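You operate a simulated robot arm through the tools that you are given. There is no shell and no other tool.

You run a simulated two-armed robot. Do the job below in one go: nothing can be reset, and whatever is moved stays where it is left.

Task
Take the lamp stand and leave it on the metal plate. Take the cap off the jar on the top of the tool trolley and lay it down there. Take the green battery from the top of the tool trolley and put it on the bench before the small parts washer. Fetch the steel cup labelled "GEN 2" from the top of the far trunking and set it on the tag shelf under the louvre. Take the blue tag marked "open" from the tag shelf under the louvre and leave it on the waist-high shelf of the blue rack. Push the door shut. Take the sealing block from the top of the steel workbench and leave it on the waist-high shelf of the blue rack. Put the white filter element from the top of the steel workbench on the red drip tray. Turn the rating knob to 1.0. Take the brass pipe fitting and leave it on top of the yellow pad. Take the blue-rimmed jar and leave it on the tape roll on the top of the steel workbench. Put the fuse on the black mat away on the top of the steel workbench. Stack the 55 spacer block from the black mat on top of the 25 spacer block. The order is free. Set down upright: lamp stand, steel cup, white filter element, blue-rimmed jar.

The check looks at the end state, three seconds after you hand in, the way a careful person would. Anything else that was tipped, shoved, dropped, spilled or broken makes it a failure. A push-on lid holds only when it is set on centred and level and pressed home; a screw cap is set on level and turned clockwise until tight.

Robot
Two 7-joint arms with two-finger grippers on one trunk, on a base that moves. Base frame: it is fixed to the floor where the robot stands at the start and does not move with it; the origin is under the middle of the robot, x ahead of it, y to its left, z up. Lengths are in mm, angles in degrees, forces in N, time in s.
The left shoulder is at the start at [78, 151, 988], the right one opposite. With the tool pointing down near the work surface each hand reaches from about 300 to 800 mm from the robot's upright axis, wherever it stands, measured 20 degrees to its own side. Places, roughly: battery [750, -500, 750]; bench before the small parts washer (12x15 cm) [2220, 1980, 900]; blue tag [-1500, -250, 750]; blue-rimmed jar [2250, 2500, 1000]; brass pipe fitting (4x4x5 cm) [2100, 2000, 900]; door [-1300, 1300, 1100]; fuse [6250, 250, 750]; jar [750, -500, 1000]; lamp stand (16x12x24 cm) [600, -100, 900]; metal plate (30x30x1 cm) [3500, -2900, 600]; rating knob [1700, 2100, 1000]; red drip tray (20x25x4 cm) [1300, 2100, 900]; sealing block (9x9x8 cm) [500, 2400, 900]; spacer block [6500, 250, 750]; steel cup [-500, -1750, 500]; tag shelf under the louvre (65x13 cm) [-1600, -200, 800]; tape roll (7x7x2 cm) [2300, 2500, 900]; top of the steel workbench [1400, 2300, 900]; waist-high shelf of the blue rack [-300, 2500, 1000]; white filter element [1250, 2250, 1000]; yellow pad (10x6x4 cm) [1500, 2300, 900]. Payload 2.54 kg a hand.
Tool frame (each hand has its own): the origin (TCP) lies between the finger pads and is the grasp point; the fingertips stand 30 mm ahead of it; z points along the fingers, y is the line along which they close. The gripper opens to 116 mm; its body begins 95 mm behind the TCP.
Orientation is that of the tool frame in the base frame, as [roll, pitch, yaw] about the fixed x, y, z axes, in that order (R = Rz(yaw) Ry(pitch) Rx(roll)). With the fingers straight down and closing along the base's y, the tool's x points along the base's -x, its y along +y and its z along -z.

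Tools
- The arms move only by the tool move_arm. It takes "left_plan", "right_plan" or both (then of equal length, played together; a hand with none holds still); each is text: rows parted by semicolons, each of 7 numbers parted by spaces: the shift along the tool's x, y, z in mm, then the turn, a rotation vector about the tool's x, y, z in degrees, then the finger opening in mm, from 0 to 116. In form: dx dy dz rx ry rz gripper; .... A call has 1 to 20 rows; each row shifts and turns the commanded pose from where the row before left it, along the tool's axes as they then stand. Rows are played at 5 a second. More than 50 mm and 8.6 degrees between two rows, or a gripper value outside its range, and nothing of the call is played. Where a pose cannot be reached the arm comes as near as it can. A force on the tool above 40 N (or 10 N above the force at the start of the call, whichever is more), or a blocked arm, ends the call early, and 0.2 s more pass. Each finger travels about 72 mm/s and halts on what it meets, pressing with about 20 N; the grip force reading is that of the motor and also rises with nothing between the fingers. The clock runs only during rows and for 0.2 s after the last one: add rows that do not move to give the fingers time. It gives the time, the measured TCP pose, the force on the tool (base axes), the opening and the grip force at its end, in the units of the frame above (readings bear some noise), with the torque about the TCP (base axes, N m) and any sound that the robot's microphone picked up.
- Cameras (640 x 400 px; columns grow to the right, rows downward): "scene" is now at [151.8, -38.3, 1156.7]; the picture's right is [-0.43, -0.90, 0.00], its down [-0.06, 0.03, -1.00] and it looks along [0.90, -0.43, -0.07] (base axes); focal length 214 px, centre (320, 200). "left" rides on the left gripper at [69, 15, -122] in its tool frame; the picture's right is [-0.21, 0.98, 0.00], its down [-0.83, -0.18, -0.53] and it looks along [-0.52, -0.11, 0.85] (tool axes); focal length 251 px, centre (320, 200). "right" rides on the right gripper at [69, -15, -122] in its tool frame; the picture's right is [0.21, 0.98, 0.00], its down [-0.83, 0.18, -0.53] and it looks along [-0.52, 0.11, 0.85] (tool axes); focal length 251 px, centre (320, 200). There is no depth. A picture from a camera that has moved, and an enlarged one, comes with that camera's place and axes in the base frame and with its lens.
- snapshot(camera): a new picture of that camera. It takes no simulated time.
- slide_trunk(by): slides the trunk up (or, below 0, down) by that many mm; the arms and the scene camera ride with it, the base frame stays. It gives what a move gives, with no picture.
- drive_base(legs): drives the robot by 1 to 6 legs, each [ahead, left, turn to the left] in mm, mm and degrees, along the robot's own axes; the way and the turn of a leg run together, so that a leg with both is an arc; at most 1500 mm and 180 degrees a leg. The arms and the cameras ride along, it lands a little off, and it stops where it bumps. It gives what a move gives.
- pan_tilt(pan, tilt): turns the head with the scene camera to pan (to the left, within 80 degrees either way) and tilt (down, from -29 to 69), counted from straight ahead of the robot. It gives what a move gives.
- zoom(camera, box): a new picture of the part [left, top, right, bottom] of that camera's present view, enlarged. It takes no simulated time.
- job_done(): hands the job in; it is judged then, once.

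Nothing tells you exact positions but the pictures and the camera data. Unless the task says otherwise, let go and move clear before handing in.

The tools are called after ">>>" by a JSON object that holds its "api" and its "payload". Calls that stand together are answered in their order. move_arm: Moves the arms, as the interface text tells. Its arguments: {"type":"object","properties":{"left_plan":{"type":"string"},"right_plan":{"type":"string"}},"required":[]} The other tools are called the same way: slide_trunk (by) moves the trunk up or down; drive_base (legs) drives the base; pan_tilt (pan, tilt) turns the head that bears the scene camera; snapshot (camera) takes a picture; zoom (camera, box) takes an enlarged picture of a part of a camera's view; job_done () hands the job in.

At the start:

```text
time: 0.0
left_tool_pos: [334.3, -24.0, 1164.9]
left_tool_rot: [-179.8, -0.1, -180.0]
left_ft_force: [0.1, -0.5, 0.0]
left_torque: [0.04, 0.02, 0.0]
left_gripper_width: 116.1
left_finger_force: 0.1
right_tool_pos: [317.2, -473.4, 1166.0]
right_tool_rot: [-179.9, 0.0, -180.0]
right_ft_force: [0.2, -0.4, -0.1]
right_torque: [-0.01, -0.02, 0.02]
right_gripper_width: 116.2
right_finger_force: 0.0
trunk travel left (down, up): [-225.0, 64.0]
robot x, y, heading: [1.9, -0.6, -0.0]
head pan, tilt (commanded): [-25.2, 3.9]
```

scene: 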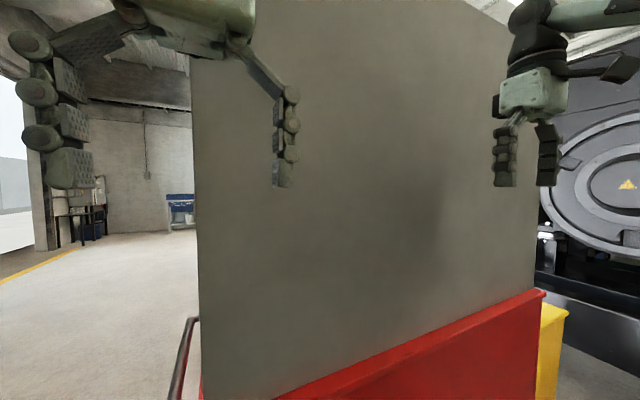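
right: 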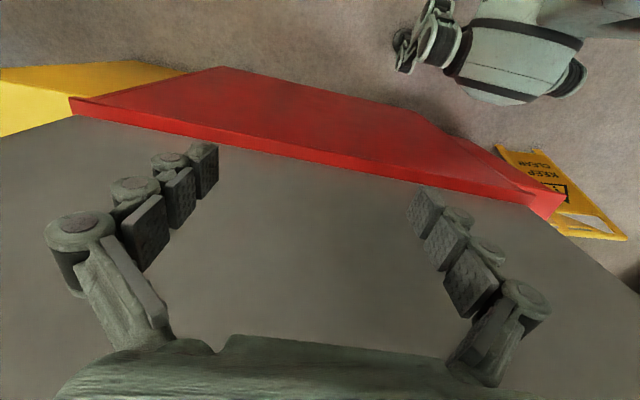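
left: 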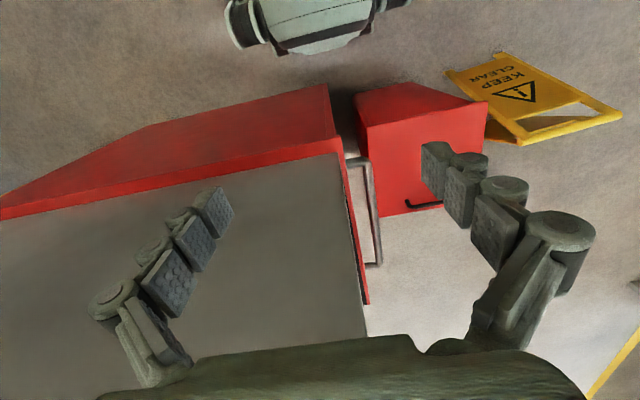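

I see a large grey panel rising from the red tool trolley right in front of the robot; the objects must be behind it. I'll look around with the head first.

>>> {"api": "pan_tilt", "payload": {"pan": 0, "tilt": 30}}

>>> {"api": "snapshot", "payload": {"camera": "scene"}}

>>> {"api": "pan_tilt", "payload": {"pan": 70, "tilt": 10}}

>>> {"api": "snapshot", "payload": {"camera": "scene"}}

>>> {"api": "pan_tilt", "payload": {"pan": -75, "tilt": 20}}

>>> {"api": "snapshot", "payload": {"camera": "scene"}}

```text
time: 0.9
left_tool_pos: [331.9, -23.1, 1164.6]
left_tool_rot: [-179.9, 0.1, 180.0]
left_ft_force: [0.8, 0.2, -0.2]
left_torque: [0.0, 0.01, -0.01]
left_gripper_width: 115.8
left_finger_force: 0.1
right_tool_pos: [315.3, -473.4, 1164.9]
right_tool_rot: [-180.0, 0.0, -180.0]
right_ft_force: [0.1, -0.5, 0.5]
right_torque: [0.06, -0.02, -0.05]
right_gripper_width: 116.0
right_finger_force: 0.0
trunk travel left (down, up): [-225.0, 64.0]
robot x, y, heading: [3.1, 0.1, 0.2]
head pan, tilt (commanded): [0.0, 30.0]
```

```text
taken
camera scene: at [159.4, 0.6, 1114.6], right [0.0, -1.0, 0.0], down [-0.5, 0.0, -0.87], along [0.87, 0.0, -0.5], focal length 214 px, centre (320, 200)
```

scene: 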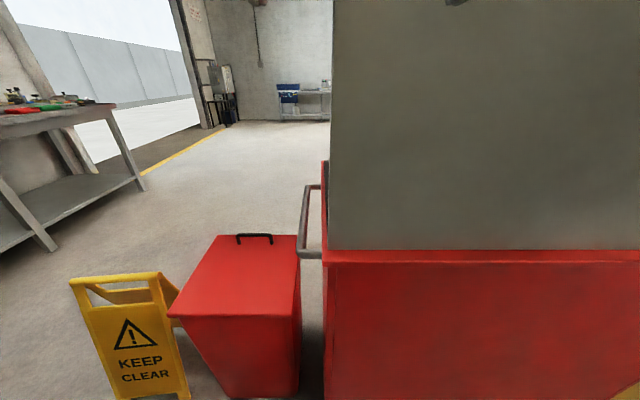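

```text
time: 2.3
left_tool_pos: [332.6, -25.0, 1165.6]
left_tool_rot: [-179.9, 0.0, 180.0]
left_ft_force: [0.7, 0.6, -0.1]
left_torque: [0.0, -0.01, 0.04]
left_gripper_width: 116.2
left_finger_force: 0.1
right_tool_pos: [316.4, -473.6, 1165.7]
right_tool_rot: [180.0, 0.0, -180.0]
right_ft_force: [-0.1, 0.4, -0.1]
right_torque: [-0.02, 0.0, -0.03]
right_gripper_width: 116.0
right_finger_force: 0.0
trunk travel left (down, up): [-225.0, 64.0]
robot x, y, heading: [2.0, -5.5, -0.1]
head pan, tilt (commanded): [70.0, 10.0]
```

```text
taken
camera scene: at [100.9, 88.0, 1146.9], right [0.94, -0.34, 0.0], down [-0.06, -0.16, -0.98], along [0.34, 0.93, -0.17], focal length 214 px, centre (320, 200)
```

scene: 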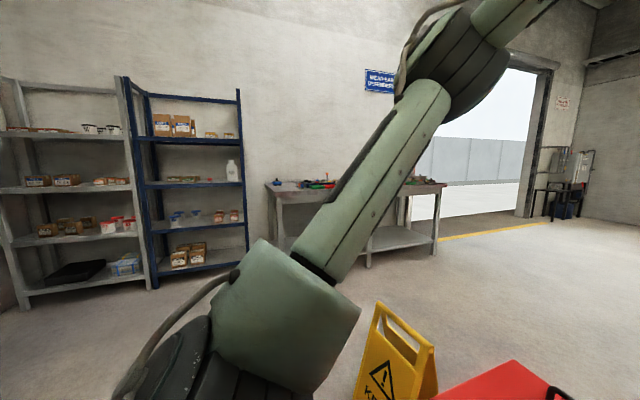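

```text
time: 4.6
left_tool_pos: [331.7, -23.6, 1164.7]
left_tool_rot: [-179.9, 0.0, -180.0]
left_ft_force: [-0.1, -0.2, 0.1]
left_torque: [0.0, 0.01, 0.06]
left_gripper_width: 116.2
left_finger_force: 0.0
right_tool_pos: [316.0, -473.5, 1165.4]
right_tool_rot: [-180.0, -0.1, 180.0]
right_ft_force: [0.6, 0.6, -0.3]
right_torque: [-0.01, 0.0, -0.01]
right_gripper_width: 116.3
right_finger_force: 0.0
trunk travel left (down, up): [-225.0, 64.0]
robot x, y, heading: [2.2, -0.9, 0.2]
head pan, tilt (commanded): [-75.0, 20.0]
```

```text
taken
camera scene: at [93.2, -89.2, 1130.6], right [-0.97, -0.26, 0.0], down [-0.09, 0.33, -0.94], along [0.24, -0.91, -0.34], focal length 214 px, centre (320, 200)
```

scene: 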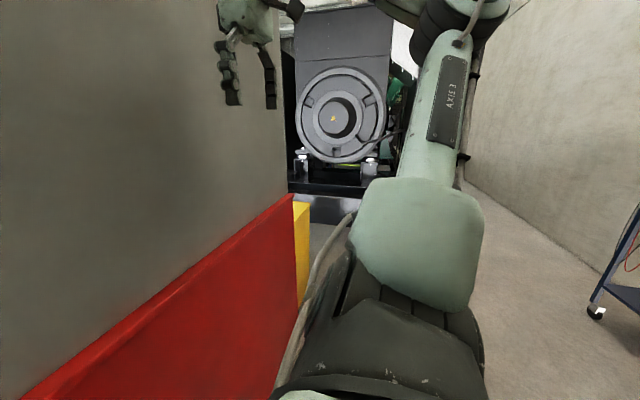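

The tool trolley's tall back panel faces me (around x≈450, y from -10 to -870), so I need to drive around it. I'll check the floor around the robot for clearance first.

>>> {"api": "pan_tilt", "payload": {"pan": 35, "tilt": 45}}

>>> {"api": "snapshot", "payload": {"camera": "scene"}}

>>> {"api": "pan_tilt", "payload": {"pan": -35, "tilt": 45}}

>>> {"api": "snapshot", "payload": {"camera": "scene"}}

>>> {"api": "pan_tilt", "payload": {"pan": 80, "tilt": 40}}

>>> {"api": "snapshot", "payload": {"camera": "scene"}}

>>> {"api": "pan_tilt", "payload": {"pan": 20, "tilt": 5}}

>>> {"api": "snapshot", "payload": {"camera": "scene"}}

```text
time: 6.5
left_tool_pos: [334.1, -23.5, 1165.0]
left_tool_rot: [-179.9, 0.0, 180.0]
left_ft_force: [-0.1, 0.5, -0.6]
left_torque: [-0.02, 0.0, 0.0]
left_gripper_width: 115.9
left_finger_force: 0.0
right_tool_pos: [316.5, -473.1, 1164.8]
right_tool_rot: [-180.0, 0.0, -180.0]
right_ft_force: [0.2, 0.3, 0.0]
right_torque: [-0.02, 0.01, 0.01]
right_gripper_width: 116.1
right_finger_force: 0.0
trunk travel left (down, up): [-225.0, 64.0]
robot x, y, heading: [-3.7, -1.8, 0.2]
head pan, tilt (commanded): [35.0, 45.0]
```

```text
taken
camera scene: at [135.6, 47.3, 1091.9], right [0.57, -0.82, 0.0], down [-0.58, -0.41, -0.71], along [0.58, 0.41, -0.71], focal length 214 px, centre (320, 200)
```

scene: 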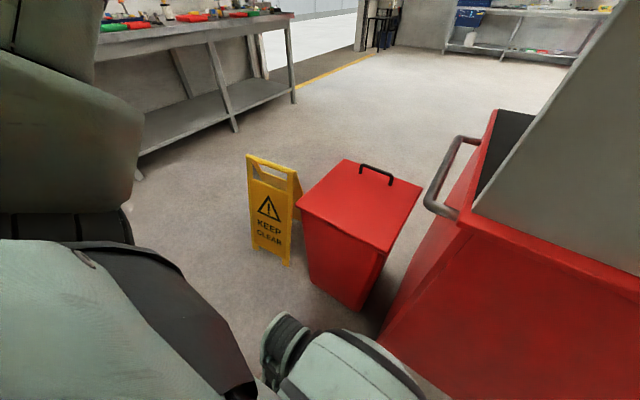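

```text
time: 7.9
left_tool_pos: [333.1, -23.6, 1165.2]
left_tool_rot: [-179.8, 0.0, -179.9]
left_ft_force: [0.0, 0.0, 0.7]
left_torque: [-0.01, 0.02, -0.02]
left_gripper_width: 115.8
left_finger_force: 0.1
right_tool_pos: [316.4, -474.0, 1164.0]
right_tool_rot: [-180.0, -0.1, 180.0]
right_ft_force: [0.8, 0.3, 0.4]
right_torque: [-0.01, -0.01, 0.02]
right_gripper_width: 116.1
right_finger_force: 0.1
trunk travel left (down, up): [-225.0, 64.0]
robot x, y, heading: [1.0, 0.5, -0.1]
head pan, tilt (commanded): [-35.0, 45.0]
```

```text
taken
camera scene: at [135.6, -45.9, 1091.9], right [-0.57, -0.82, 0.0], down [-0.58, 0.41, -0.71], along [0.58, -0.41, -0.71], focal length 214 px, centre (320, 200)
```

scene: 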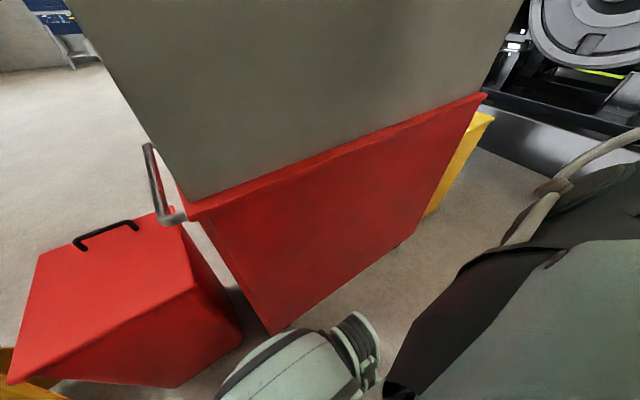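

```text
time: 9.8
left_tool_pos: [332.8, -23.0, 1165.1]
left_tool_rot: [-179.9, 0.0, -180.0]
left_ft_force: [-0.5, -0.4, -0.5]
left_torque: [0.03, -0.02, 0.02]
left_gripper_width: 115.9
left_finger_force: 0.0
right_tool_pos: [317.6, -474.3, 1165.3]
right_tool_rot: [179.9, 0.0, 179.9]
right_ft_force: [0.9, 0.1, 0.4]
right_torque: [0.02, -0.02, -0.02]
right_gripper_width: 115.9
right_finger_force: 0.0
trunk travel left (down, up): [-225.0, 64.0]
robot x, y, heading: [-1.0, -1.7, -0.1]
head pan, tilt (commanded): [80.0, 40.0]
```

```text
taken
camera scene: at [83.8, 84.4, 1099.2], right [0.98, -0.17, 0.0], down [-0.11, -0.63, -0.77], along [0.13, 0.75, -0.64], focal length 214 px, centre (320, 200)
```

scene: 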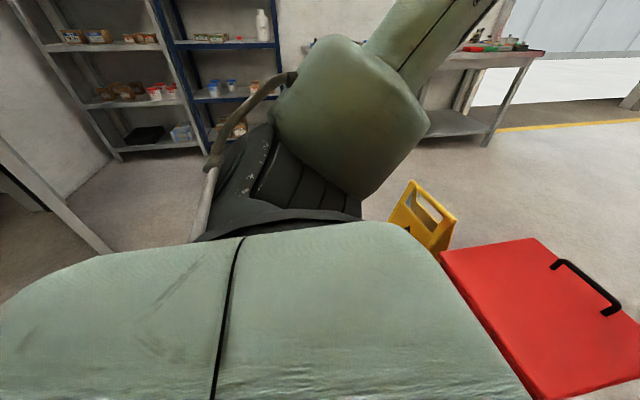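

```text
time: 11.1
left_tool_pos: [333.0, -23.9, 1164.4]
left_tool_rot: [-180.0, 0.0, -180.0]
left_ft_force: [0.0, -0.5, 0.7]
left_torque: [0.03, 0.02, 0.03]
left_gripper_width: 115.8
left_finger_force: 0.0
right_tool_pos: [316.4, -474.0, 1166.1]
right_tool_rot: [180.0, 0.0, 180.0]
right_ft_force: [-0.3, -0.3, 0.0]
right_torque: [-0.02, 0.05, 0.02]
right_gripper_width: 116.1
right_finger_force: 0.1
trunk travel left (down, up): [-225.0, 64.0]
robot x, y, heading: [-1.7, 2.5, 0.2]
head pan, tilt (commanded): [20.0, 5.0]
```

```text
taken
camera scene: at [155.3, 32.2, 1154.9], right [0.34, -0.94, 0.0], down [-0.08, -0.03, -1.0], along [0.94, 0.34, -0.09], focal length 214 px, centre (320, 200)
```

scene: 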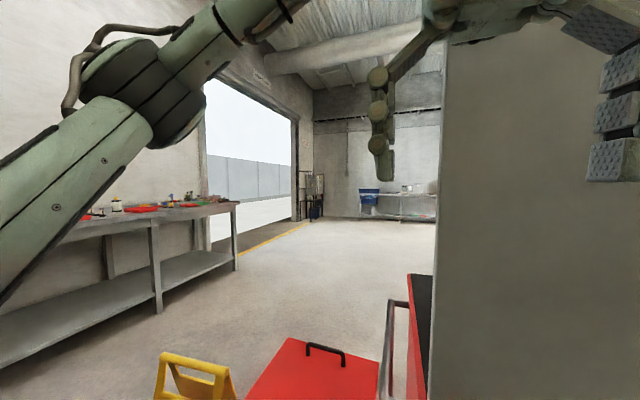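

The trolley, bin and sign are mapped roughly. I'll begin with the steel cup: back up a little, turn toward the right side and look for the trunking.

>>> {"api": "drive_base", "payload": {"legs": [[-400, 0, 0], [0, 0, -90]]}}

>>> {"api": "pan_tilt", "payload": {"pan": 0, "tilt": 20}}

>>> {"api": "snapshot", "payload": {"camera": "scene"}}

>>> {"api": "pan_tilt", "payload": {"pan": -70, "tilt": 15}}

>>> {"api": "snapshot", "payload": {"camera": "scene"}}

```text
time: 17.6
left_tool_pos: [-432.9, -331.0, 1165.2]
left_tool_rot: [-179.9, 0.0, 88.0]
left_ft_force: [0.0, 0.0, 0.1]
left_torque: [-0.03, 0.01, -0.03]
left_gripper_width: 116.1
left_finger_force: 0.0
right_tool_pos: [-881.6, -299.5, 1165.2]
right_tool_rot: [-180.0, 0.1, 88.0]
right_ft_force: [0.0, -0.5, 0.1]
right_torque: [0.01, 0.0, 0.01]
right_gripper_width: 115.8
right_finger_force: 0.0
trunk travel left (down, up): [-225.0, 64.0]
robot x, y, heading: [-399.6, -3.0, -91.9]
head pan, tilt (commanded): [20.0, 5.0]
```

```text
time: 18.4
left_tool_pos: [-432.0, -330.8, 1164.3]
left_tool_rot: [-179.9, 0.0, 88.0]
left_ft_force: [-0.3, 0.7, 0.2]
left_torque: [0.0, -0.01, -0.05]
left_gripper_width: 116.2
left_finger_force: 0.1
right_tool_pos: [-881.2, -298.9, 1164.9]
right_tool_rot: [179.9, 0.0, 88.0]
right_ft_force: [-0.3, 0.0, -0.1]
right_torque: [-0.02, 0.03, -0.03]
right_gripper_width: 115.9
right_finger_force: 0.2
trunk travel left (down, up): [-225.0, 64.0]
robot x, y, heading: [-397.3, 5.0, -92.1]
head pan, tilt (commanded): [0.0, 20.0]
```

```text
taken
camera scene: at [-401.6, -159.8, 1130.7], right [-1.0, 0.03, 0.0], down [0.01, 0.34, -0.94], along [-0.03, -0.94, -0.34], focal length 214 px, centre (320, 200)
```

scene: 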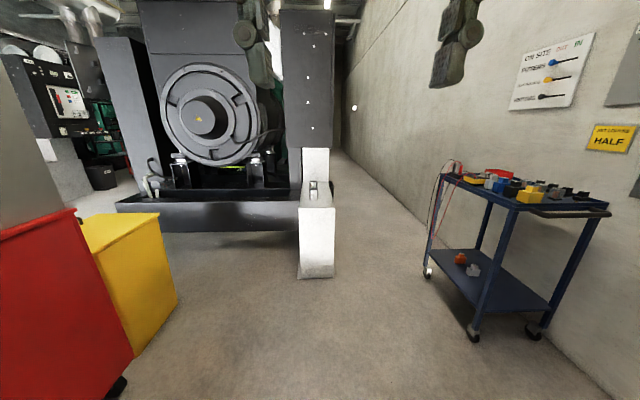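

```text
time: 19.9
left_tool_pos: [-433.7, -329.6, 1164.3]
left_tool_rot: [-179.9, 0.0, 88.0]
left_ft_force: [0.9, 0.2, 0.4]
left_torque: [-0.01, 0.01, -0.07]
left_gripper_width: 116.0
left_finger_force: 0.1
right_tool_pos: [-881.8, -298.8, 1165.9]
right_tool_rot: [179.9, 0.0, 88.0]
right_ft_force: [0.6, 0.2, 0.0]
right_torque: [0.01, -0.03, 0.0]
right_gripper_width: 115.9
right_finger_force: 0.0
trunk travel left (down, up): [-225.0, 64.0]
robot x, y, heading: [-395.8, -1.4, -92.2]
head pan, tilt (commanded): [-70.0, 15.0]
```

```text
taken
camera scene: at [-487.3, -95.7, 1138.8], right [-0.31, 0.95, 0.0], down [0.25, 0.08, -0.97], along [-0.92, -0.3, -0.26], focal length 214 px, centre (320, 200)
```

scene: 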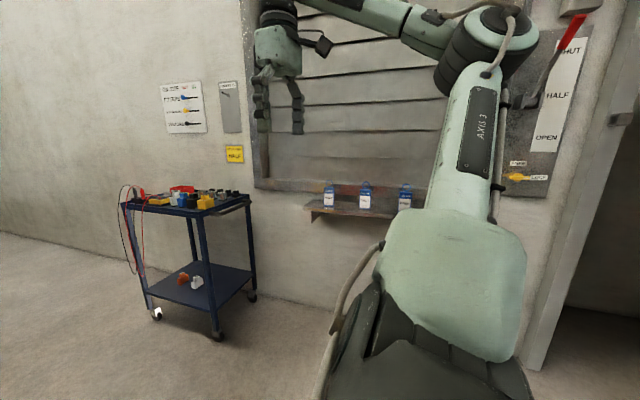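

A steel cup stands on the white trunking end ahead, and blue tags stand on the tag shelf to the right. I'll zoom in on both.

>>> {"api": "zoom", "payload": {"camera": "scene", "box": [290, 160, 450, 260]}}

>>> {"api": "zoom", "payload": {"camera": "scene", "box": [480, 0, 640, 200]}}

>>> {"api": "pan_tilt", "payload": {"pan": 0, "tilt": 20}}

>>> {"api": "zoom", "payload": {"camera": "scene", "box": [260, 140, 360, 290]}}

```text
4.00 times, centred on (370, 210) of scene
camera zoom: at [-487.3, -95.7, 1138.8], right [-0.31, 0.95, 0.0], down [0.25, 0.08, -0.97], along [-0.92, -0.3, -0.26], focal length 858 px, centre (120, 160)
```

zoom: 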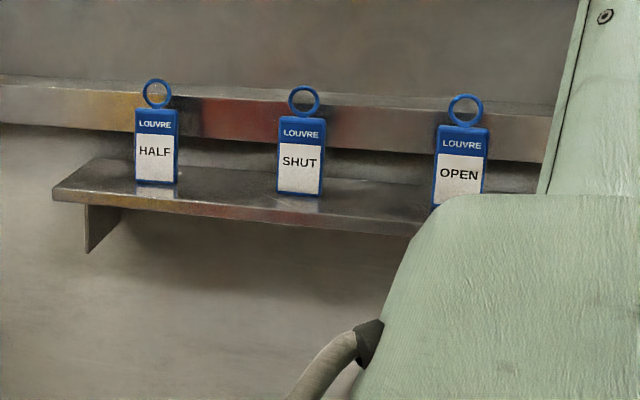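

```text
2.00 times, centred on (560, 100) of scene
camera zoom: at [-487.3, -95.7, 1138.8], right [-0.31, 0.95, 0.0], down [0.25, 0.08, -0.97], along [-0.92, -0.3, -0.26], focal length 429 px, centre (-160, 400)
```

zoom: 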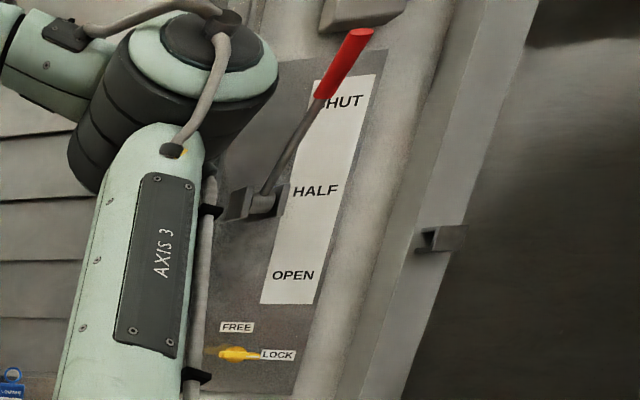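

```text
time: 21.3
left_tool_pos: [-431.6, -331.7, 1164.7]
left_tool_rot: [-179.9, -0.1, 88.1]
left_ft_force: [-1.0, -0.4, -0.5]
left_torque: [-0.03, 0.01, -0.01]
left_gripper_width: 115.8
left_finger_force: 0.1
right_tool_pos: [-882.1, -299.8, 1166.2]
right_tool_rot: [179.9, 0.0, 88.0]
right_ft_force: [0.4, 0.0, -0.6]
right_torque: [-0.03, 0.02, -0.04]
right_gripper_width: 116.0
right_finger_force: 0.0
trunk travel left (down, up): [-225.0, 64.0]
robot x, y, heading: [-390.0, 1.5, -92.1]
head pan, tilt (commanded): [0.0, 20.0]
```

```text
2.67 times, centred on (310, 215) of scene
camera zoom: at [-401.8, -159.8, 1130.6], right [-1.0, 0.04, 0.0], down [0.01, 0.34, -0.94], along [-0.03, -0.94, -0.34], focal length 572 px, centre (347, 160)
```

zoom: 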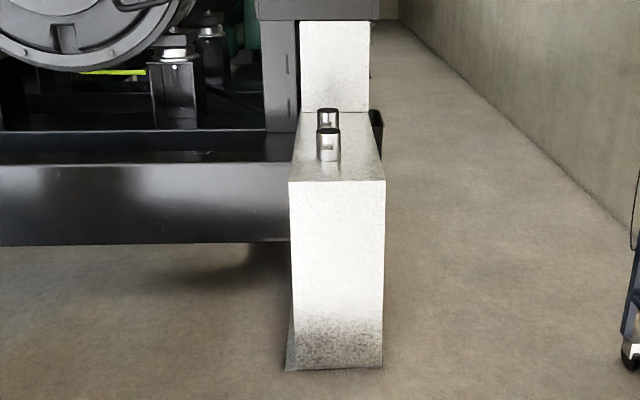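

Two steel cups stand one behind the other on the white trunking (top about z≈586, front face y≈-1505). I'll drive closer to read the labels.

>>> {"api": "drive_base", "payload": {"legs": [[850, 0, 2]]}}

>>> {"api": "pan_tilt", "payload": {"pan": 0, "tilt": 35}}

>>> {"api": "snapshot", "payload": {"camera": "scene"}}

>>> {"api": "zoom", "payload": {"camera": "scene", "box": [270, 130, 400, 260]}}

```text
time: 25.8
left_tool_pos: [-420.8, -1179.5, 1164.6]
left_tool_rot: [-179.9, -0.1, 91.1]
left_ft_force: [0.5, 0.4, -0.6]
left_torque: [0.02, -0.01, 0.0]
left_gripper_width: 115.8
left_finger_force: 0.0
right_tool_pos: [-870.9, -1171.2, 1165.3]
right_tool_rot: [-180.0, 0.0, 91.1]
right_ft_force: [0.8, -0.2, -0.9]
right_torque: [0.0, -0.01, 0.01]
right_gripper_width: 115.8
right_finger_force: 0.2
trunk travel left (down, up): [-225.0, 64.0]
robot x, y, heading: [-405.9, -847.8, -89.0]
head pan, tilt (commanded): [0.0, 20.0]
```

```text
time: 26.5
left_tool_pos: [-420.9, -1180.1, 1164.6]
left_tool_rot: [-179.9, 0.0, 91.2]
left_ft_force: [-0.3, 0.6, -0.2]
left_torque: [0.02, 0.0, -0.02]
left_gripper_width: 115.8
left_finger_force: 0.1
right_tool_pos: [-871.8, -1171.3, 1164.7]
right_tool_rot: [180.0, -0.1, 91.1]
right_ft_force: [0.5, -0.4, -0.2]
right_torque: [-0.03, 0.01, -0.01]
right_gripper_width: 116.1
right_finger_force: 0.0
trunk travel left (down, up): [-225.0, 64.0]
robot x, y, heading: [-402.2, -846.2, -88.7]
head pan, tilt (commanded): [0.0, 35.0]
```

```text
taken
camera scene: at [-399.7, -1002.4, 1106.8], right [-1.0, -0.02, 0.0], down [-0.01, 0.57, -0.82], along [0.02, -0.82, -0.57], focal length 214 px, centre (320, 200)
```

scene: 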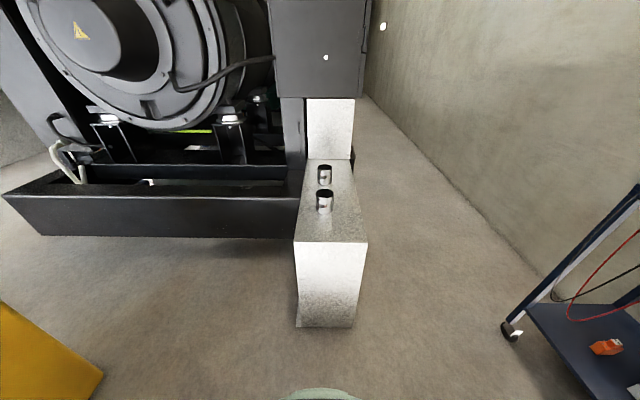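

```text
3.08 times, centred on (335, 195) of scene
camera zoom: at [-399.7, -1002.4, 1106.8], right [-1.0, -0.02, 0.0], down [-0.01, 0.57, -0.82], along [0.02, -0.82, -0.57], focal length 660 px, centre (274, 215)
```

zoom: 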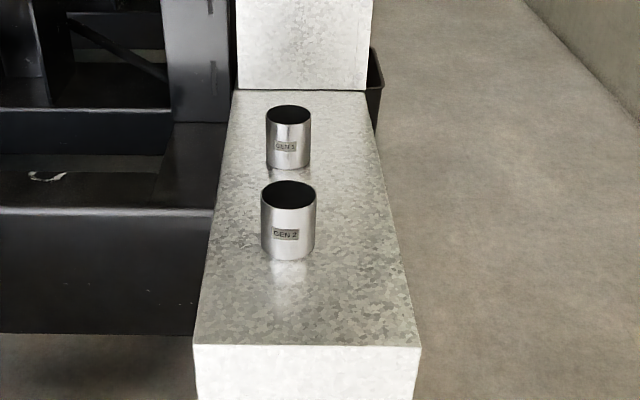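

The front cup is "GEN 2" (base about [-400, -1683, 588], 68 mm wide, 76 mm tall). I'll move 200 mm nearer and check the position again.

>>> {"api": "drive_base", "payload": {"legs": [[200, 0, -1]]}}

>>> {"api": "pan_tilt", "payload": {"pan": 0, "tilt": 45}}

>>> {"api": "snapshot", "payload": {"camera": "scene"}}

>>> {"api": "zoom", "payload": {"camera": "scene", "box": [240, 130, 400, 290]}}

```text
time: 28.1
left_tool_pos: [-424.7, -1376.4, 1164.1]
left_tool_rot: [-179.9, -0.1, 90.1]
left_ft_force: [0.1, -0.1, -0.1]
left_torque: [0.04, 0.01, 0.0]
left_gripper_width: 116.2
left_finger_force: 0.0
right_tool_pos: [-875.2, -1360.8, 1165.3]
right_tool_rot: [-180.0, 0.0, 90.1]
right_ft_force: [-0.9, 0.3, 0.1]
right_torque: [-0.01, 0.01, 0.03]
right_gripper_width: 116.1
right_finger_force: 0.1
trunk travel left (down, up): [-225.0, 64.0]
robot x, y, heading: [-399.1, -1042.7, -89.8]
head pan, tilt (commanded): [0.0, 35.0]
```

```text
time: 28.8
left_tool_pos: [-425.1, -1375.1, 1165.4]
left_tool_rot: [-180.0, 0.1, 90.1]
left_ft_force: [-0.2, 0.7, 0.0]
left_torque: [-0.02, 0.0, 0.0]
left_gripper_width: 116.0
left_finger_force: 0.1
right_tool_pos: [-874.6, -1360.1, 1165.9]
right_tool_rot: [180.0, 0.1, 90.1]
right_ft_force: [0.2, -0.5, -0.1]
right_torque: [0.0, -0.02, 0.01]
right_gripper_width: 115.9
right_finger_force: 0.0
trunk travel left (down, up): [-225.0, 64.0]
robot x, y, heading: [-403.7, -1043.7, -89.9]
head pan, tilt (commanded): [0.0, 45.0]
```

```text
taken
camera scene: at [-400.4, -1192.1, 1092.0], right [-1.0, 0.0, 0.0], down [0.0, 0.71, -0.71], along [0.0, -0.71, -0.71], focal length 214 px, centre (320, 200)
```

scene: 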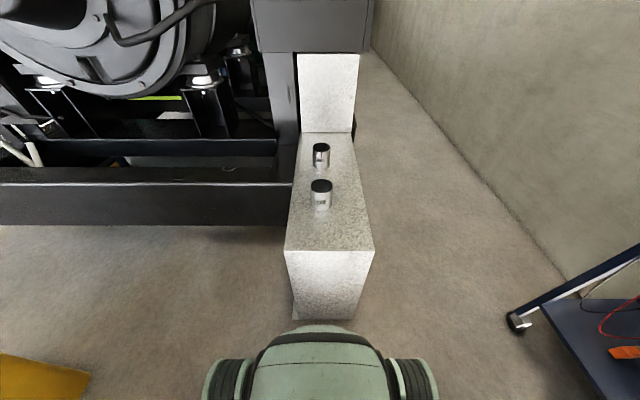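

```text
2.50 times, centred on (320, 210) of scene
camera zoom: at [-400.4, -1192.1, 1092.0], right [-1.0, 0.0, 0.0], down [0.0, 0.71, -0.71], along [0.0, -0.71, -0.71], focal length 536 px, centre (320, 175)
```

zoom: 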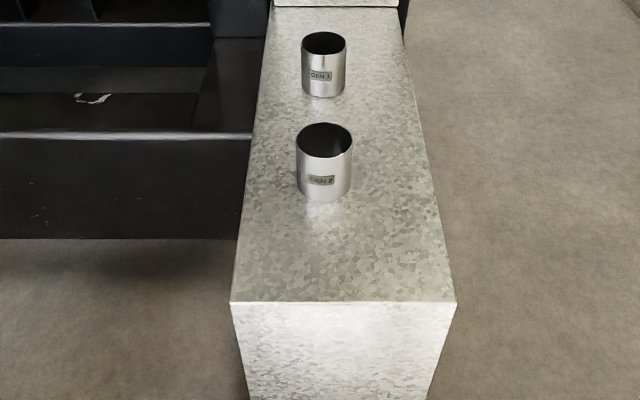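

The cup is centred near [-405, -1682], rim at z≈661. I'll bring the left hand above it and check with the hand camera.

>>> {"api": "move_arm", "payload": {"left_plan": "-30.7 2 36 0 0 0 116; -30.7 2 36 0 0 0 116; -30.7 2 36 0 0 0 116; -30.7 2 36 0 0 0 116; -30.7 2 36 0 0 0 116; -30.7 2 36 0 0 0 116; -30.7 2 36 0 0 0 116; -30.7 2 36 0 0 0 116; -30.7 2 36 0 0 0 116; -30.7 2 36 0 0 0 116; 0 0 0 0 0 0 116; 0 0 0 0 0 0 116"}}

>>> {"api": "snapshot", "payload": {"camera": "left"}}

>>> {"api": "snapshot", "payload": {"camera": "scene"}}

```text
time: 31.4
left_tool_pos: [-406.7, -1682.1, 805.0]
left_tool_rot: [-179.9, 0.1, 90.1]
left_ft_force: [-0.4, -0.3, -0.9]
left_torque: [-0.01, 0.01, -0.01]
left_gripper_width: 116.1
left_finger_force: 0.1
right_tool_pos: [-874.6, -1359.7, 1165.1]
right_tool_rot: [180.0, -0.1, 90.1]
right_ft_force: [0.4, 0.0, -0.5]
right_torque: [0.02, 0.01, 0.0]
right_gripper_width: 115.9
right_finger_force: 0.1
trunk travel left (down, up): [-225.0, 64.0]
robot x, y, heading: [-400.0, -1041.5, -90.1]
head pan, tilt (commanded): [0.0, 45.0]
```

```text
taken
camera left: at [-392.0, -1615.1, 926.9], right [0.98, -0.21, 0.0], down [-0.18, -0.83, 0.53], along [-0.11, -0.52, -0.85], focal length 251 px, centre (320, 200)
```

left: 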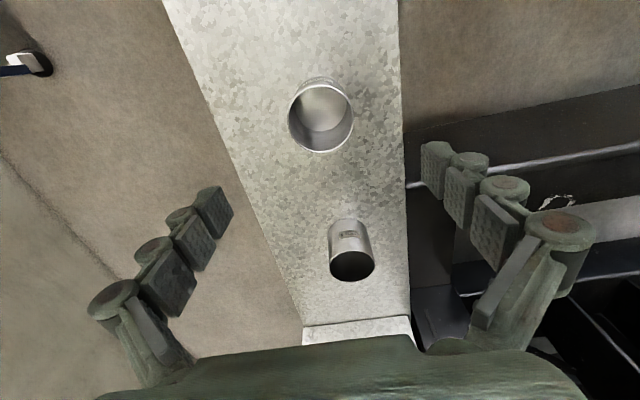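

```text
taken
camera scene: at [-400.4, -1192.0, 1091.9], right [-1.0, 0.0, 0.0], down [0.0, 0.71, -0.71], along [0.0, -0.71, -0.71], focal length 214 px, centre (320, 200)
```

scene: 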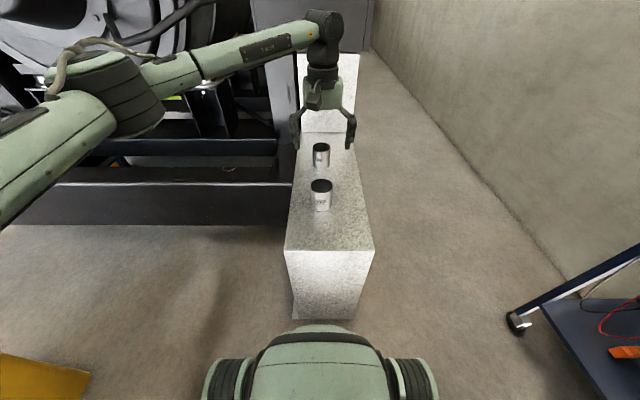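

The hand is over the GEN 2 cup within about 3 mm. Descending and closing the fingers.

>>> {"api": "move_arm", "payload": {"left_plan": "1 1 43 0 0 0 116; 1 1 43 0 0 0 116; 1 0.5 43 0 0 0 116; 0 0 42 0 0 0 116; 0 0 0 0 0 0 116; 0 0 0 0 0 0 60; 0 0 0 0 0 0 60; 0 0 0 0 0 0 60; 0 0 0 0 0 0 60; 0 0 0 0 0 0 60"}}

>>> {"api": "snapshot", "payload": {"camera": "left"}}

```text
time: 33.6
left_tool_pos: [-403.3, -1678.9, 633.4]
left_tool_rot: [-179.8, 0.0, 90.2]
left_ft_force: [-0.9, 0.1, 0.4]
left_torque: [-0.03, 0.01, 0.0]
left_gripper_width: 68.9
left_finger_force: 19.6
right_tool_pos: [-874.5, -1361.1, 1165.5]
right_tool_rot: [180.0, -0.1, 90.1]
right_ft_force: [-0.7, 0.9, 0.4]
right_torque: [0.01, -0.02, -0.01]
right_gripper_width: 116.0
right_finger_force: 0.0
trunk travel left (down, up): [-225.0, 64.0]
robot x, y, heading: [-402.1, -1043.1, -89.9]
head pan, tilt (commanded): [0.0, 45.0]
```

```text
taken
camera left: at [-388.6, -1610.9, 755.4], right [0.98, -0.21, 0.0], down [-0.18, -0.83, 0.53], along [-0.11, -0.52, -0.85], focal length 251 px, centre (320, 200)
```

left: 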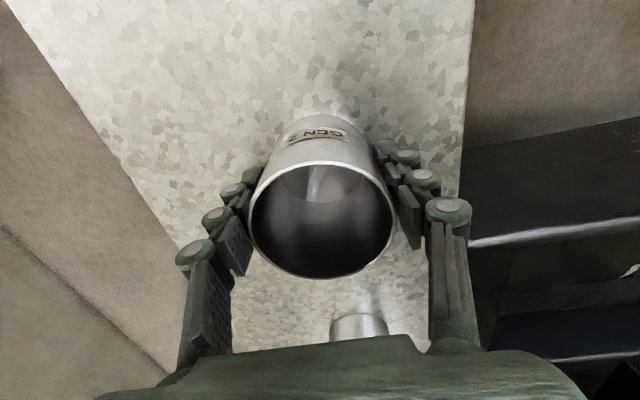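

The cup is gripped (69 mm, ~20 N). Lifting it and drawing it back toward the robot.

>>> {"api": "move_arm", "payload": {"left_plan": "0 0 -30 0 0 0 60; 0 0 -45 0 0 0 60; 0 0 -45 0 0 0 60; 0 0 -45 0 0 0 60; 0 0 -45 0 0 0 60; 25 0 -40 0 0 0 60; 30 0 -38 0 0 0 60; 30 0 -38 0 0 0 60; 30 0 -38 0 0 0 60; 30 0 -38 0 0 0 60; 30 0 0 0 0 0 60; 30 0 0 0 0 0 60; 30 0 0 0 0 0 60; 0 0 0 0 0 0 60"}}

>>> {"api": "snapshot", "payload": {"camera": "scene"}}

```text
time: 36.6
left_tool_pos: [-402.6, -1444.1, 1035.5]
left_tool_rot: [-180.0, 0.1, 90.1]
left_ft_force: [-0.2, 0.9, -1.5]
left_torque: [0.02, -0.02, 0.0]
left_gripper_width: 68.8
left_finger_force: 19.9
right_tool_pos: [-873.9, -1361.5, 1164.9]
right_tool_rot: [-179.9, 0.0, 90.0]
right_ft_force: [1.0, 0.0, -0.4]
right_torque: [0.0, -0.02, 0.0]
right_gripper_width: 116.0
right_finger_force: 0.1
trunk travel left (down, up): [-225.0, 64.0]
robot x, y, heading: [-403.2, -1041.6, -90.2]
head pan, tilt (commanded): [0.0, 45.0]
```

```text
taken
camera scene: at [-400.4, -1192.2, 1091.9], right [-1.0, 0.0, 0.0], down [0.0, 0.71, -0.71], along [0.0, -0.71, -0.71], focal length 214 px, centre (320, 200)
```

scene: 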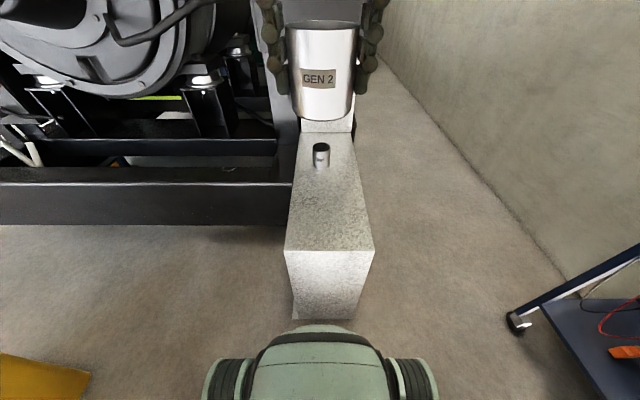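

GEN 2 is held upright. Now backing up and turning to face the tag shelf.

>>> {"api": "drive_base", "payload": {"legs": [[-800, 0, 0], [0, 0, -90]]}}

>>> {"api": "pan_tilt", "payload": {"pan": 0, "tilt": 15}}

>>> {"api": "snapshot", "payload": {"camera": "scene"}}

```text
time: 44.8
left_tool_pos: [-803.4, -247.8, 1036.7]
left_tool_rot: [-179.9, 0.0, 0.1]
left_ft_force: [0.5, 0.5, -1.4]
left_torque: [-0.04, -0.02, 0.0]
left_gripper_width: 68.8
left_finger_force: 20.0
right_tool_pos: [-719.0, 224.5, 1165.2]
right_tool_rot: [-179.9, 0.0, 0.0]
right_ft_force: [0.3, 0.5, 0.4]
right_torque: [0.02, 0.01, -0.04]
right_gripper_width: 116.0
right_finger_force: 0.1
trunk travel left (down, up): [-225.0, 64.0]
robot x, y, heading: [-403.0, -245.8, -179.8]
head pan, tilt (commanded): [0.0, 45.0]
```

```text
time: 45.8
left_tool_pos: [-804.3, -249.3, 1036.7]
left_tool_rot: [-179.9, 0.0, 0.0]
left_ft_force: [-0.4, 0.4, -0.7]
left_torque: [-0.01, -0.01, 0.0]
left_gripper_width: 68.6
left_finger_force: 20.2
right_tool_pos: [-717.2, 223.3, 1166.5]
right_tool_rot: [-180.0, 0.1, 0.0]
right_ft_force: [0.2, -0.1, -0.5]
right_torque: [0.0, 0.0, -0.02]
right_gripper_width: 116.1
right_finger_force: 0.1
trunk travel left (down, up): [-225.0, 64.0]
robot x, y, heading: [-404.4, -251.8, -179.8]
head pan, tilt (commanded): [0.0, 15.0]
```

```text
taken
camera scene: at [-562.4, -249.2, 1138.7], right [0.0, 1.0, 0.0], down [0.26, 0.0, -0.97], along [-0.97, 0.0, -0.26], focal length 214 px, centre (320, 200)
```

scene: 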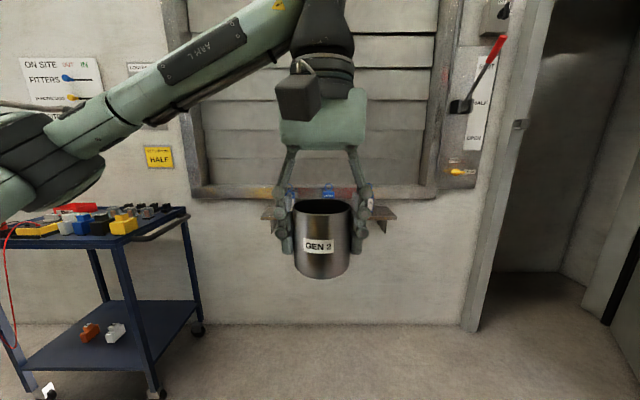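

The cup blocks the view of the shelf, so I'll shift the left hand to the side and look again.

>>> {"api": "move_arm", "payload": {"left_plan": "0 48 0 0 0 0 60; 0 48 0 0 0 0 60; 0 48 0 0 0 0 60; 0 48 0 0 0 0 60; 0 48 0 0 0 0 60; 0 48 0 0 0 0 60; 0 0 0 0 0 0 60"}}

>>> {"api": "drive_base", "payload": {"legs": [[400, 0, 0]]}}

>>> {"api": "pan_tilt", "payload": {"pan": 0, "tilt": 20}}

>>> {"api": "snapshot", "payload": {"camera": "scene"}}

>>> {"api": "zoom", "payload": {"camera": "scene", "box": [200, 130, 480, 290]}}

```text
time: 47.4
left_tool_pos: [-804.4, -535.9, 1036.6]
left_tool_rot: [-179.9, 0.0, 0.0]
left_ft_force: [-0.1, 0.5, -1.0]
left_torque: [-0.02, -0.05, 0.02]
left_gripper_width: 68.6
left_finger_force: 19.8
right_tool_pos: [-719.4, 224.6, 1164.8]
right_tool_rot: [180.0, -0.1, 0.0]
right_ft_force: [0.2, 0.8, -0.2]
right_torque: [-0.01, -0.01, -0.02]
right_gripper_width: 116.0
right_finger_force: 0.2
trunk travel left (down, up): [-225.0, 64.0]
robot x, y, heading: [-404.6, -247.7, -180.3]
head pan, tilt (commanded): [0.0, 15.0]
```

```text
time: 49.8
left_tool_pos: [-1193.7, -540.3, 1036.7]
left_tool_rot: [-179.9, 0.0, 0.4]
left_ft_force: [0.8, 0.3, -0.8]
left_torque: [0.02, -0.04, 0.01]
left_gripper_width: 68.7
left_finger_force: 19.5
right_tool_pos: [-1112.0, 219.7, 1165.5]
right_tool_rot: [-180.0, 0.1, 0.5]
right_ft_force: [-1.0, 0.2, 0.3]
right_torque: [-0.01, 0.01, 0.03]
right_gripper_width: 115.9
right_finger_force: 0.0
trunk travel left (down, up): [-225.0, 64.0]
robot x, y, heading: [-795.2, -252.1, -179.4]
head pan, tilt (commanded): [0.0, 15.0]
```

```text
time: 50.5
left_tool_pos: [-1193.3, -538.9, 1036.5]
left_tool_rot: [-179.9, 0.0, 0.4]
left_ft_force: [-0.2, 0.8, -0.9]
left_torque: [0.01, -0.03, 0.01]
left_gripper_width: 68.6
left_finger_force: 19.5
right_tool_pos: [-1112.3, 219.9, 1165.0]
right_tool_rot: [180.0, 0.2, 0.4]
right_ft_force: [-0.1, 0.4, 0.2]
right_torque: [-0.04, 0.06, 0.01]
right_gripper_width: 116.2
right_finger_force: 0.0
trunk travel left (down, up): [-225.0, 64.0]
robot x, y, heading: [-794.0, -251.9, -179.6]
head pan, tilt (commanded): [0.0, 20.0]
```

```text
taken
camera scene: at [-952.8, -251.9, 1130.6], right [-0.01, 1.0, 0.0], down [0.34, 0.0, -0.94], along [-0.94, -0.01, -0.34], focal length 214 px, centre (320, 200)
```

scene: 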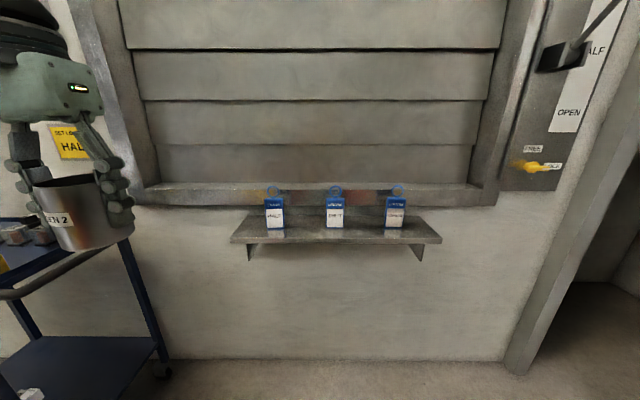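

```text
2.29 times, centred on (340, 210) of scene
camera zoom: at [-952.8, -251.9, 1130.6], right [-0.01, 1.0, 0.0], down [0.34, 0.0, -0.94], along [-0.94, -0.01, -0.34], focal length 490 px, centre (274, 177)
```

zoom: 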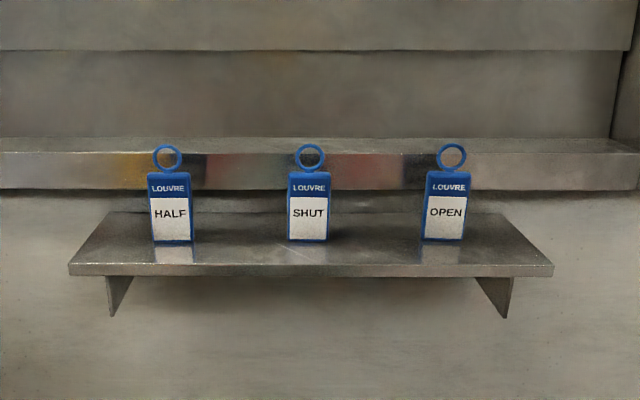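

The shelf top is at z≈797 (x from about -1531 to the wall), OPEN tag at about [-1605, -10]. I'll drive 200 mm nearer and measure more carefully.

>>> {"api": "drive_base", "payload": {"legs": [[200, 0, 0]]}}

>>> {"api": "pan_tilt", "payload": {"pan": -15, "tilt": 30}}

>>> {"api": "snapshot", "payload": {"camera": "scene"}}

>>> {"api": "zoom", "payload": {"camera": "scene", "box": [240, 110, 480, 260]}}

```text
time: 52.0
left_tool_pos: [-1386.8, -543.4, 1037.2]
left_tool_rot: [-179.9, 0.0, 0.7]
left_ft_force: [-0.9, 0.2, -1.8]
left_torque: [0.02, -0.04, 0.0]
left_gripper_width: 68.8
left_finger_force: 20.3
right_tool_pos: [-1309.8, 216.7, 1165.1]
right_tool_rot: [180.0, 0.0, 0.8]
right_ft_force: [-0.3, 0.0, -0.4]
right_torque: [-0.02, -0.08, 0.01]
right_gripper_width: 116.0
right_finger_force: 0.0
trunk travel left (down, up): [-225.0, 64.0]
robot x, y, heading: [-987.9, -251.1, -179.5]
head pan, tilt (commanded): [0.0, 20.0]
```

```text
time: 52.8
left_tool_pos: [-1387.3, -543.8, 1037.1]
left_tool_rot: [-179.9, 0.0, 0.7]
left_ft_force: [0.1, -0.4, -1.4]
left_torque: [0.01, -0.04, -0.01]
left_gripper_width: 68.5
left_finger_force: 19.9
right_tool_pos: [-1309.7, 216.1, 1166.3]
right_tool_rot: [180.0, 0.1, 0.7]
right_ft_force: [-0.4, 0.4, 0.3]
right_torque: [0.02, 0.0, 0.01]
right_gripper_width: 116.3
right_finger_force: 0.1
trunk travel left (down, up): [-225.0, 64.0]
robot x, y, heading: [-990.7, -251.1, -179.4]
head pan, tilt (commanded): [-15.0, 30.0]
```

```text
taken
camera scene: at [-1142.2, -231.2, 1114.6], right [0.25, 0.97, 0.0], down [0.48, -0.12, -0.87], along [-0.84, 0.21, -0.5], focal length 214 px, centre (320, 200)
```

scene: 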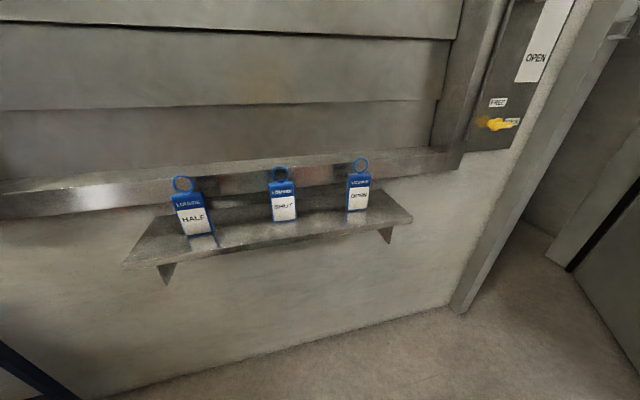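

```text
2.67 times, centred on (360, 185) of scene
camera zoom: at [-1142.2, -231.2, 1114.6], right [0.25, 0.97, 0.0], down [0.48, -0.12, -0.87], along [-0.84, 0.21, -0.5], focal length 572 px, centre (213, 240)
```

zoom: 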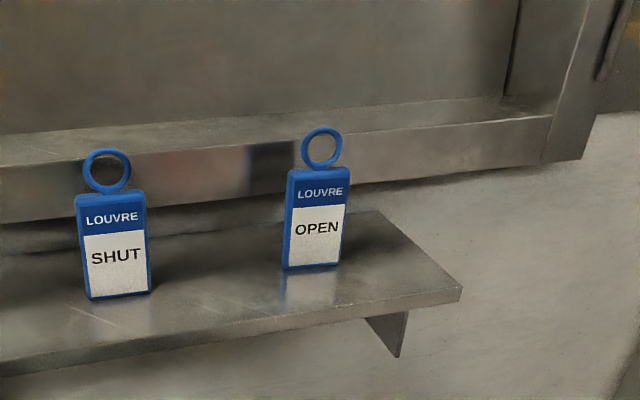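

The OPEN tag is about 62 mm wide, centred at y≈-12, x≈-1603, z 797–907, with the louvre sill 40 mm behind. I'll bring the right hand in tilted 45° so the fingers straddle its sides.

>>> {"api": "move_arm", "payload": {"right_plan": "-21.25 28.5 20.75 0 0 0 116; -21.25 28.5 20.75 0 0 0 116; -21.25 28.5 20.75 0 0 0 116; -21.25 28.5 20.75 0 0 0 116; -21.25 28.5 20.75 0 0 0 116; -21.25 28.5 20.75 0 0 0 116; -21.25 28.5 20.75 0 0 0 116; -21.25 28.5 20.75 0 0 0 116; 0 0 0 0 -7.5 0 116; 0 0 0 0 -7.5 0 116; 0 0 0 0 -7.5 0 116; 0 0 0 0 -7.5 0 116; 0 0 0 0 -7.5 0 116; 0 0 0 0 -7.5 0 116; 0 0 0 0 0 0 116; 0 0 0 0 0 0 116"}}

>>> {"api": "snapshot", "payload": {"camera": "right"}}

>>> {"api": "snapshot", "payload": {"camera": "scene"}}

```text
time: 56.2
left_tool_pos: [-1386.1, -544.0, 1036.4]
left_tool_rot: [-180.0, 0.0, 0.7]
left_ft_force: [0.5, 0.9, -0.9]
left_torque: [0.01, -0.04, 0.01]
left_gripper_width: 68.8
left_finger_force: 19.8
right_tool_pos: [-1475.6, -13.8, 998.7]
right_tool_rot: [-180.0, 45.1, 0.6]
right_ft_force: [-0.5, -0.4, 0.3]
right_torque: [0.02, -0.03, -0.01]
right_gripper_width: 116.0
right_finger_force: 0.0
trunk travel left (down, up): [-225.0, 64.0]
robot x, y, heading: [-988.8, -253.0, -179.4]
head pan, tilt (commanded): [-15.0, 30.0]
```

```text
taken
camera right: at [-1340.8, 2.5, 1036.8], right [0.16, -0.97, -0.15], down [-0.2, -0.18, 0.96], along [-0.97, -0.13, -0.23], focal length 251 px, centre (320, 200)
```

right: 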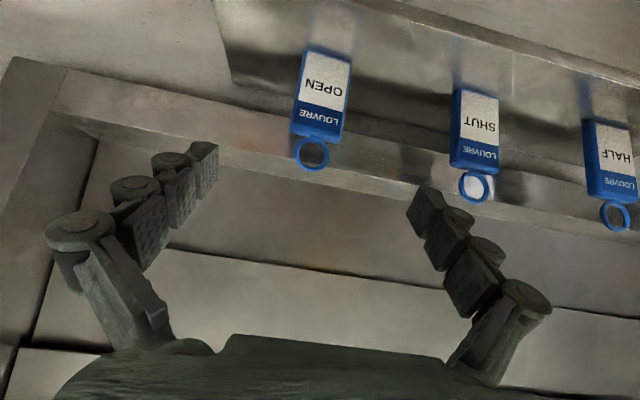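

```text
taken
camera scene: at [-1142.2, -231.2, 1114.5], right [0.25, 0.97, 0.0], down [0.48, -0.12, -0.87], along [-0.84, 0.21, -0.5], focal length 214 px, centre (320, 200)
```

scene: 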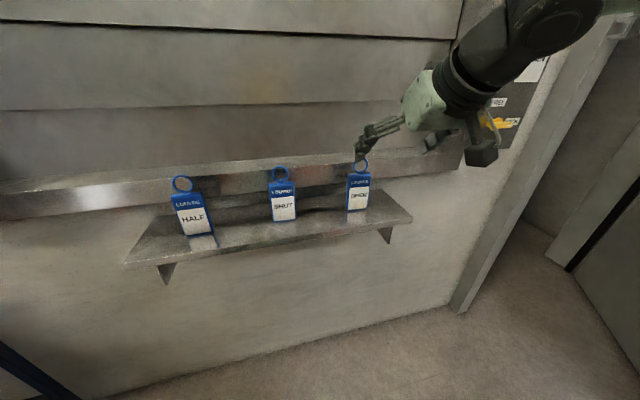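

Position confirmed from the hand camera. Moving along the tool axis to straddle the tag, then closing.

>>> {"api": "move_arm", "payload": {"right_plan": "2 -0.7 46.5 0 0 0 116; 2 -0.7 46.5 0 0 0 116; 2 -0.7 46.5 0 0 0 116; 1.3 -0.6 46.5 0 0 0 116; 0 0 0 0 0 0 116; 0 0 0 0 0 0 100; 0 0 0 0 0 0 80; 0 0 0 0 0 0 50; 0 0 0 0 0 0 50; 0 0 0 0 0 0 50; 0 0 0 0 0 0 50"}}

>>> {"api": "snapshot", "payload": {"camera": "right"}}

>>> {"api": "zoom", "payload": {"camera": "scene", "box": [240, 110, 480, 260]}}

```text
time: 58.6
left_tool_pos: [-1385.1, -543.1, 1038.2]
left_tool_rot: [-179.9, 0.0, 0.7]
left_ft_force: [-1.2, -0.3, -2.0]
left_torque: [-0.03, 0.0, 0.02]
left_gripper_width: 68.8
left_finger_force: 20.0
right_tool_pos: [-1602.3, -12.8, 861.9]
right_tool_rot: [-179.9, 45.1, 0.7]
right_ft_force: [0.0, -0.7, 0.6]
right_torque: [0.02, 0.0, -0.02]
right_gripper_width: 58.7
right_finger_force: 20.0
trunk travel left (down, up): [-225.0, 64.0]
robot x, y, heading: [-987.0, -254.0, -179.4]
head pan, tilt (commanded): [-15.0, 30.0]
```

```text
taken
camera right: at [-1467.1, 3.7, 899.6], right [0.16, -0.97, -0.15], down [-0.2, -0.18, 0.96], along [-0.97, -0.13, -0.23], focal length 251 px, centre (320, 200)
```

right: 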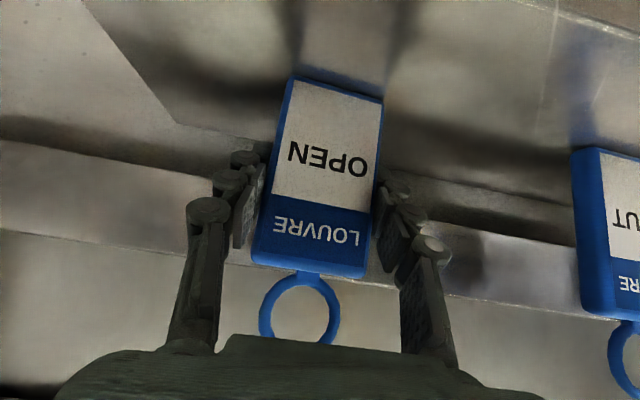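

```text
2.67 times, centred on (360, 185) of scene
camera zoom: at [-1142.1, -231.2, 1114.6], right [0.25, 0.97, 0.0], down [0.48, -0.12, -0.87], along [-0.84, 0.21, -0.5], focal length 572 px, centre (213, 240)
```

zoom: 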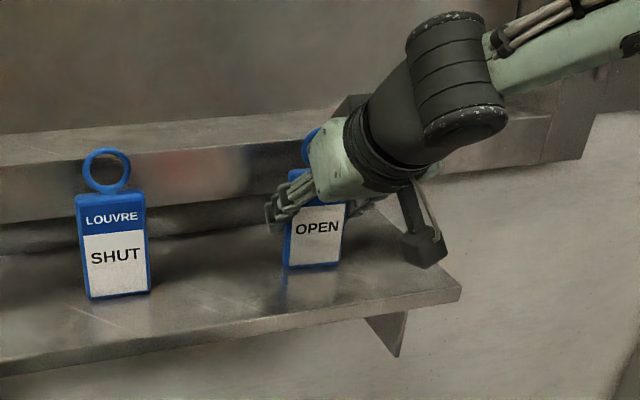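

The tag is held (59 mm). Lifting it straight up, then retreating.

>>> {"api": "move_arm", "payload": {"right_plan": "-10 0 -10 0 0 0 50; -14.1 0 -14.1 0 0 0 50; -14.1 0 -14.1 0 0 0 50; 0 0 -30 0 0 0 50; 12 -13.75 -34 0 0 0 50; 12 -13.75 -38.2 0 0 0 50; 12 -13.75 -38.2 0 0 0 50; 12 -13.75 -38.2 0 0 0 50; 12 -13.75 -38.2 0 0 0 50; 12 -13.75 -38.2 0 0 0 50; 12 -13.75 -38.2 0 0 0 50; 12 -13.75 -20 0 0 0 50; 0 0 0 0 0 0 50"}}

>>> {"api": "snapshot", "payload": {"camera": "scene"}}

```text
time: 61.4
left_tool_pos: [-1386.6, -544.0, 1036.3]
left_tool_rot: [-179.9, -0.1, 0.7]
left_ft_force: [-0.1, 0.4, -0.9]
left_torque: [-0.01, -0.01, 0.02]
left_gripper_width: 68.9
left_finger_force: 20.1
right_tool_pos: [-1313.0, 101.5, 1068.1]
right_tool_rot: [-179.9, 45.0, 0.8]
right_ft_force: [0.8, -0.8, -0.4]
right_torque: [-0.01, 0.02, -0.01]
right_gripper_width: 58.8
right_finger_force: 20.6
trunk travel left (down, up): [-225.0, 64.0]
robot x, y, heading: [-988.0, -252.8, -179.5]
head pan, tilt (commanded): [-15.0, 30.0]
```

```text
taken
camera scene: at [-1142.3, -231.2, 1114.5], right [0.25, 0.97, 0.0], down [0.48, -0.12, -0.87], along [-0.84, 0.21, -0.5], focal length 214 px, centre (320, 200)
```

scene: 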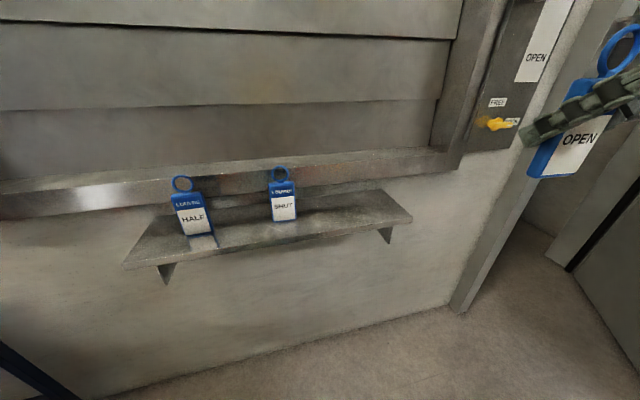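

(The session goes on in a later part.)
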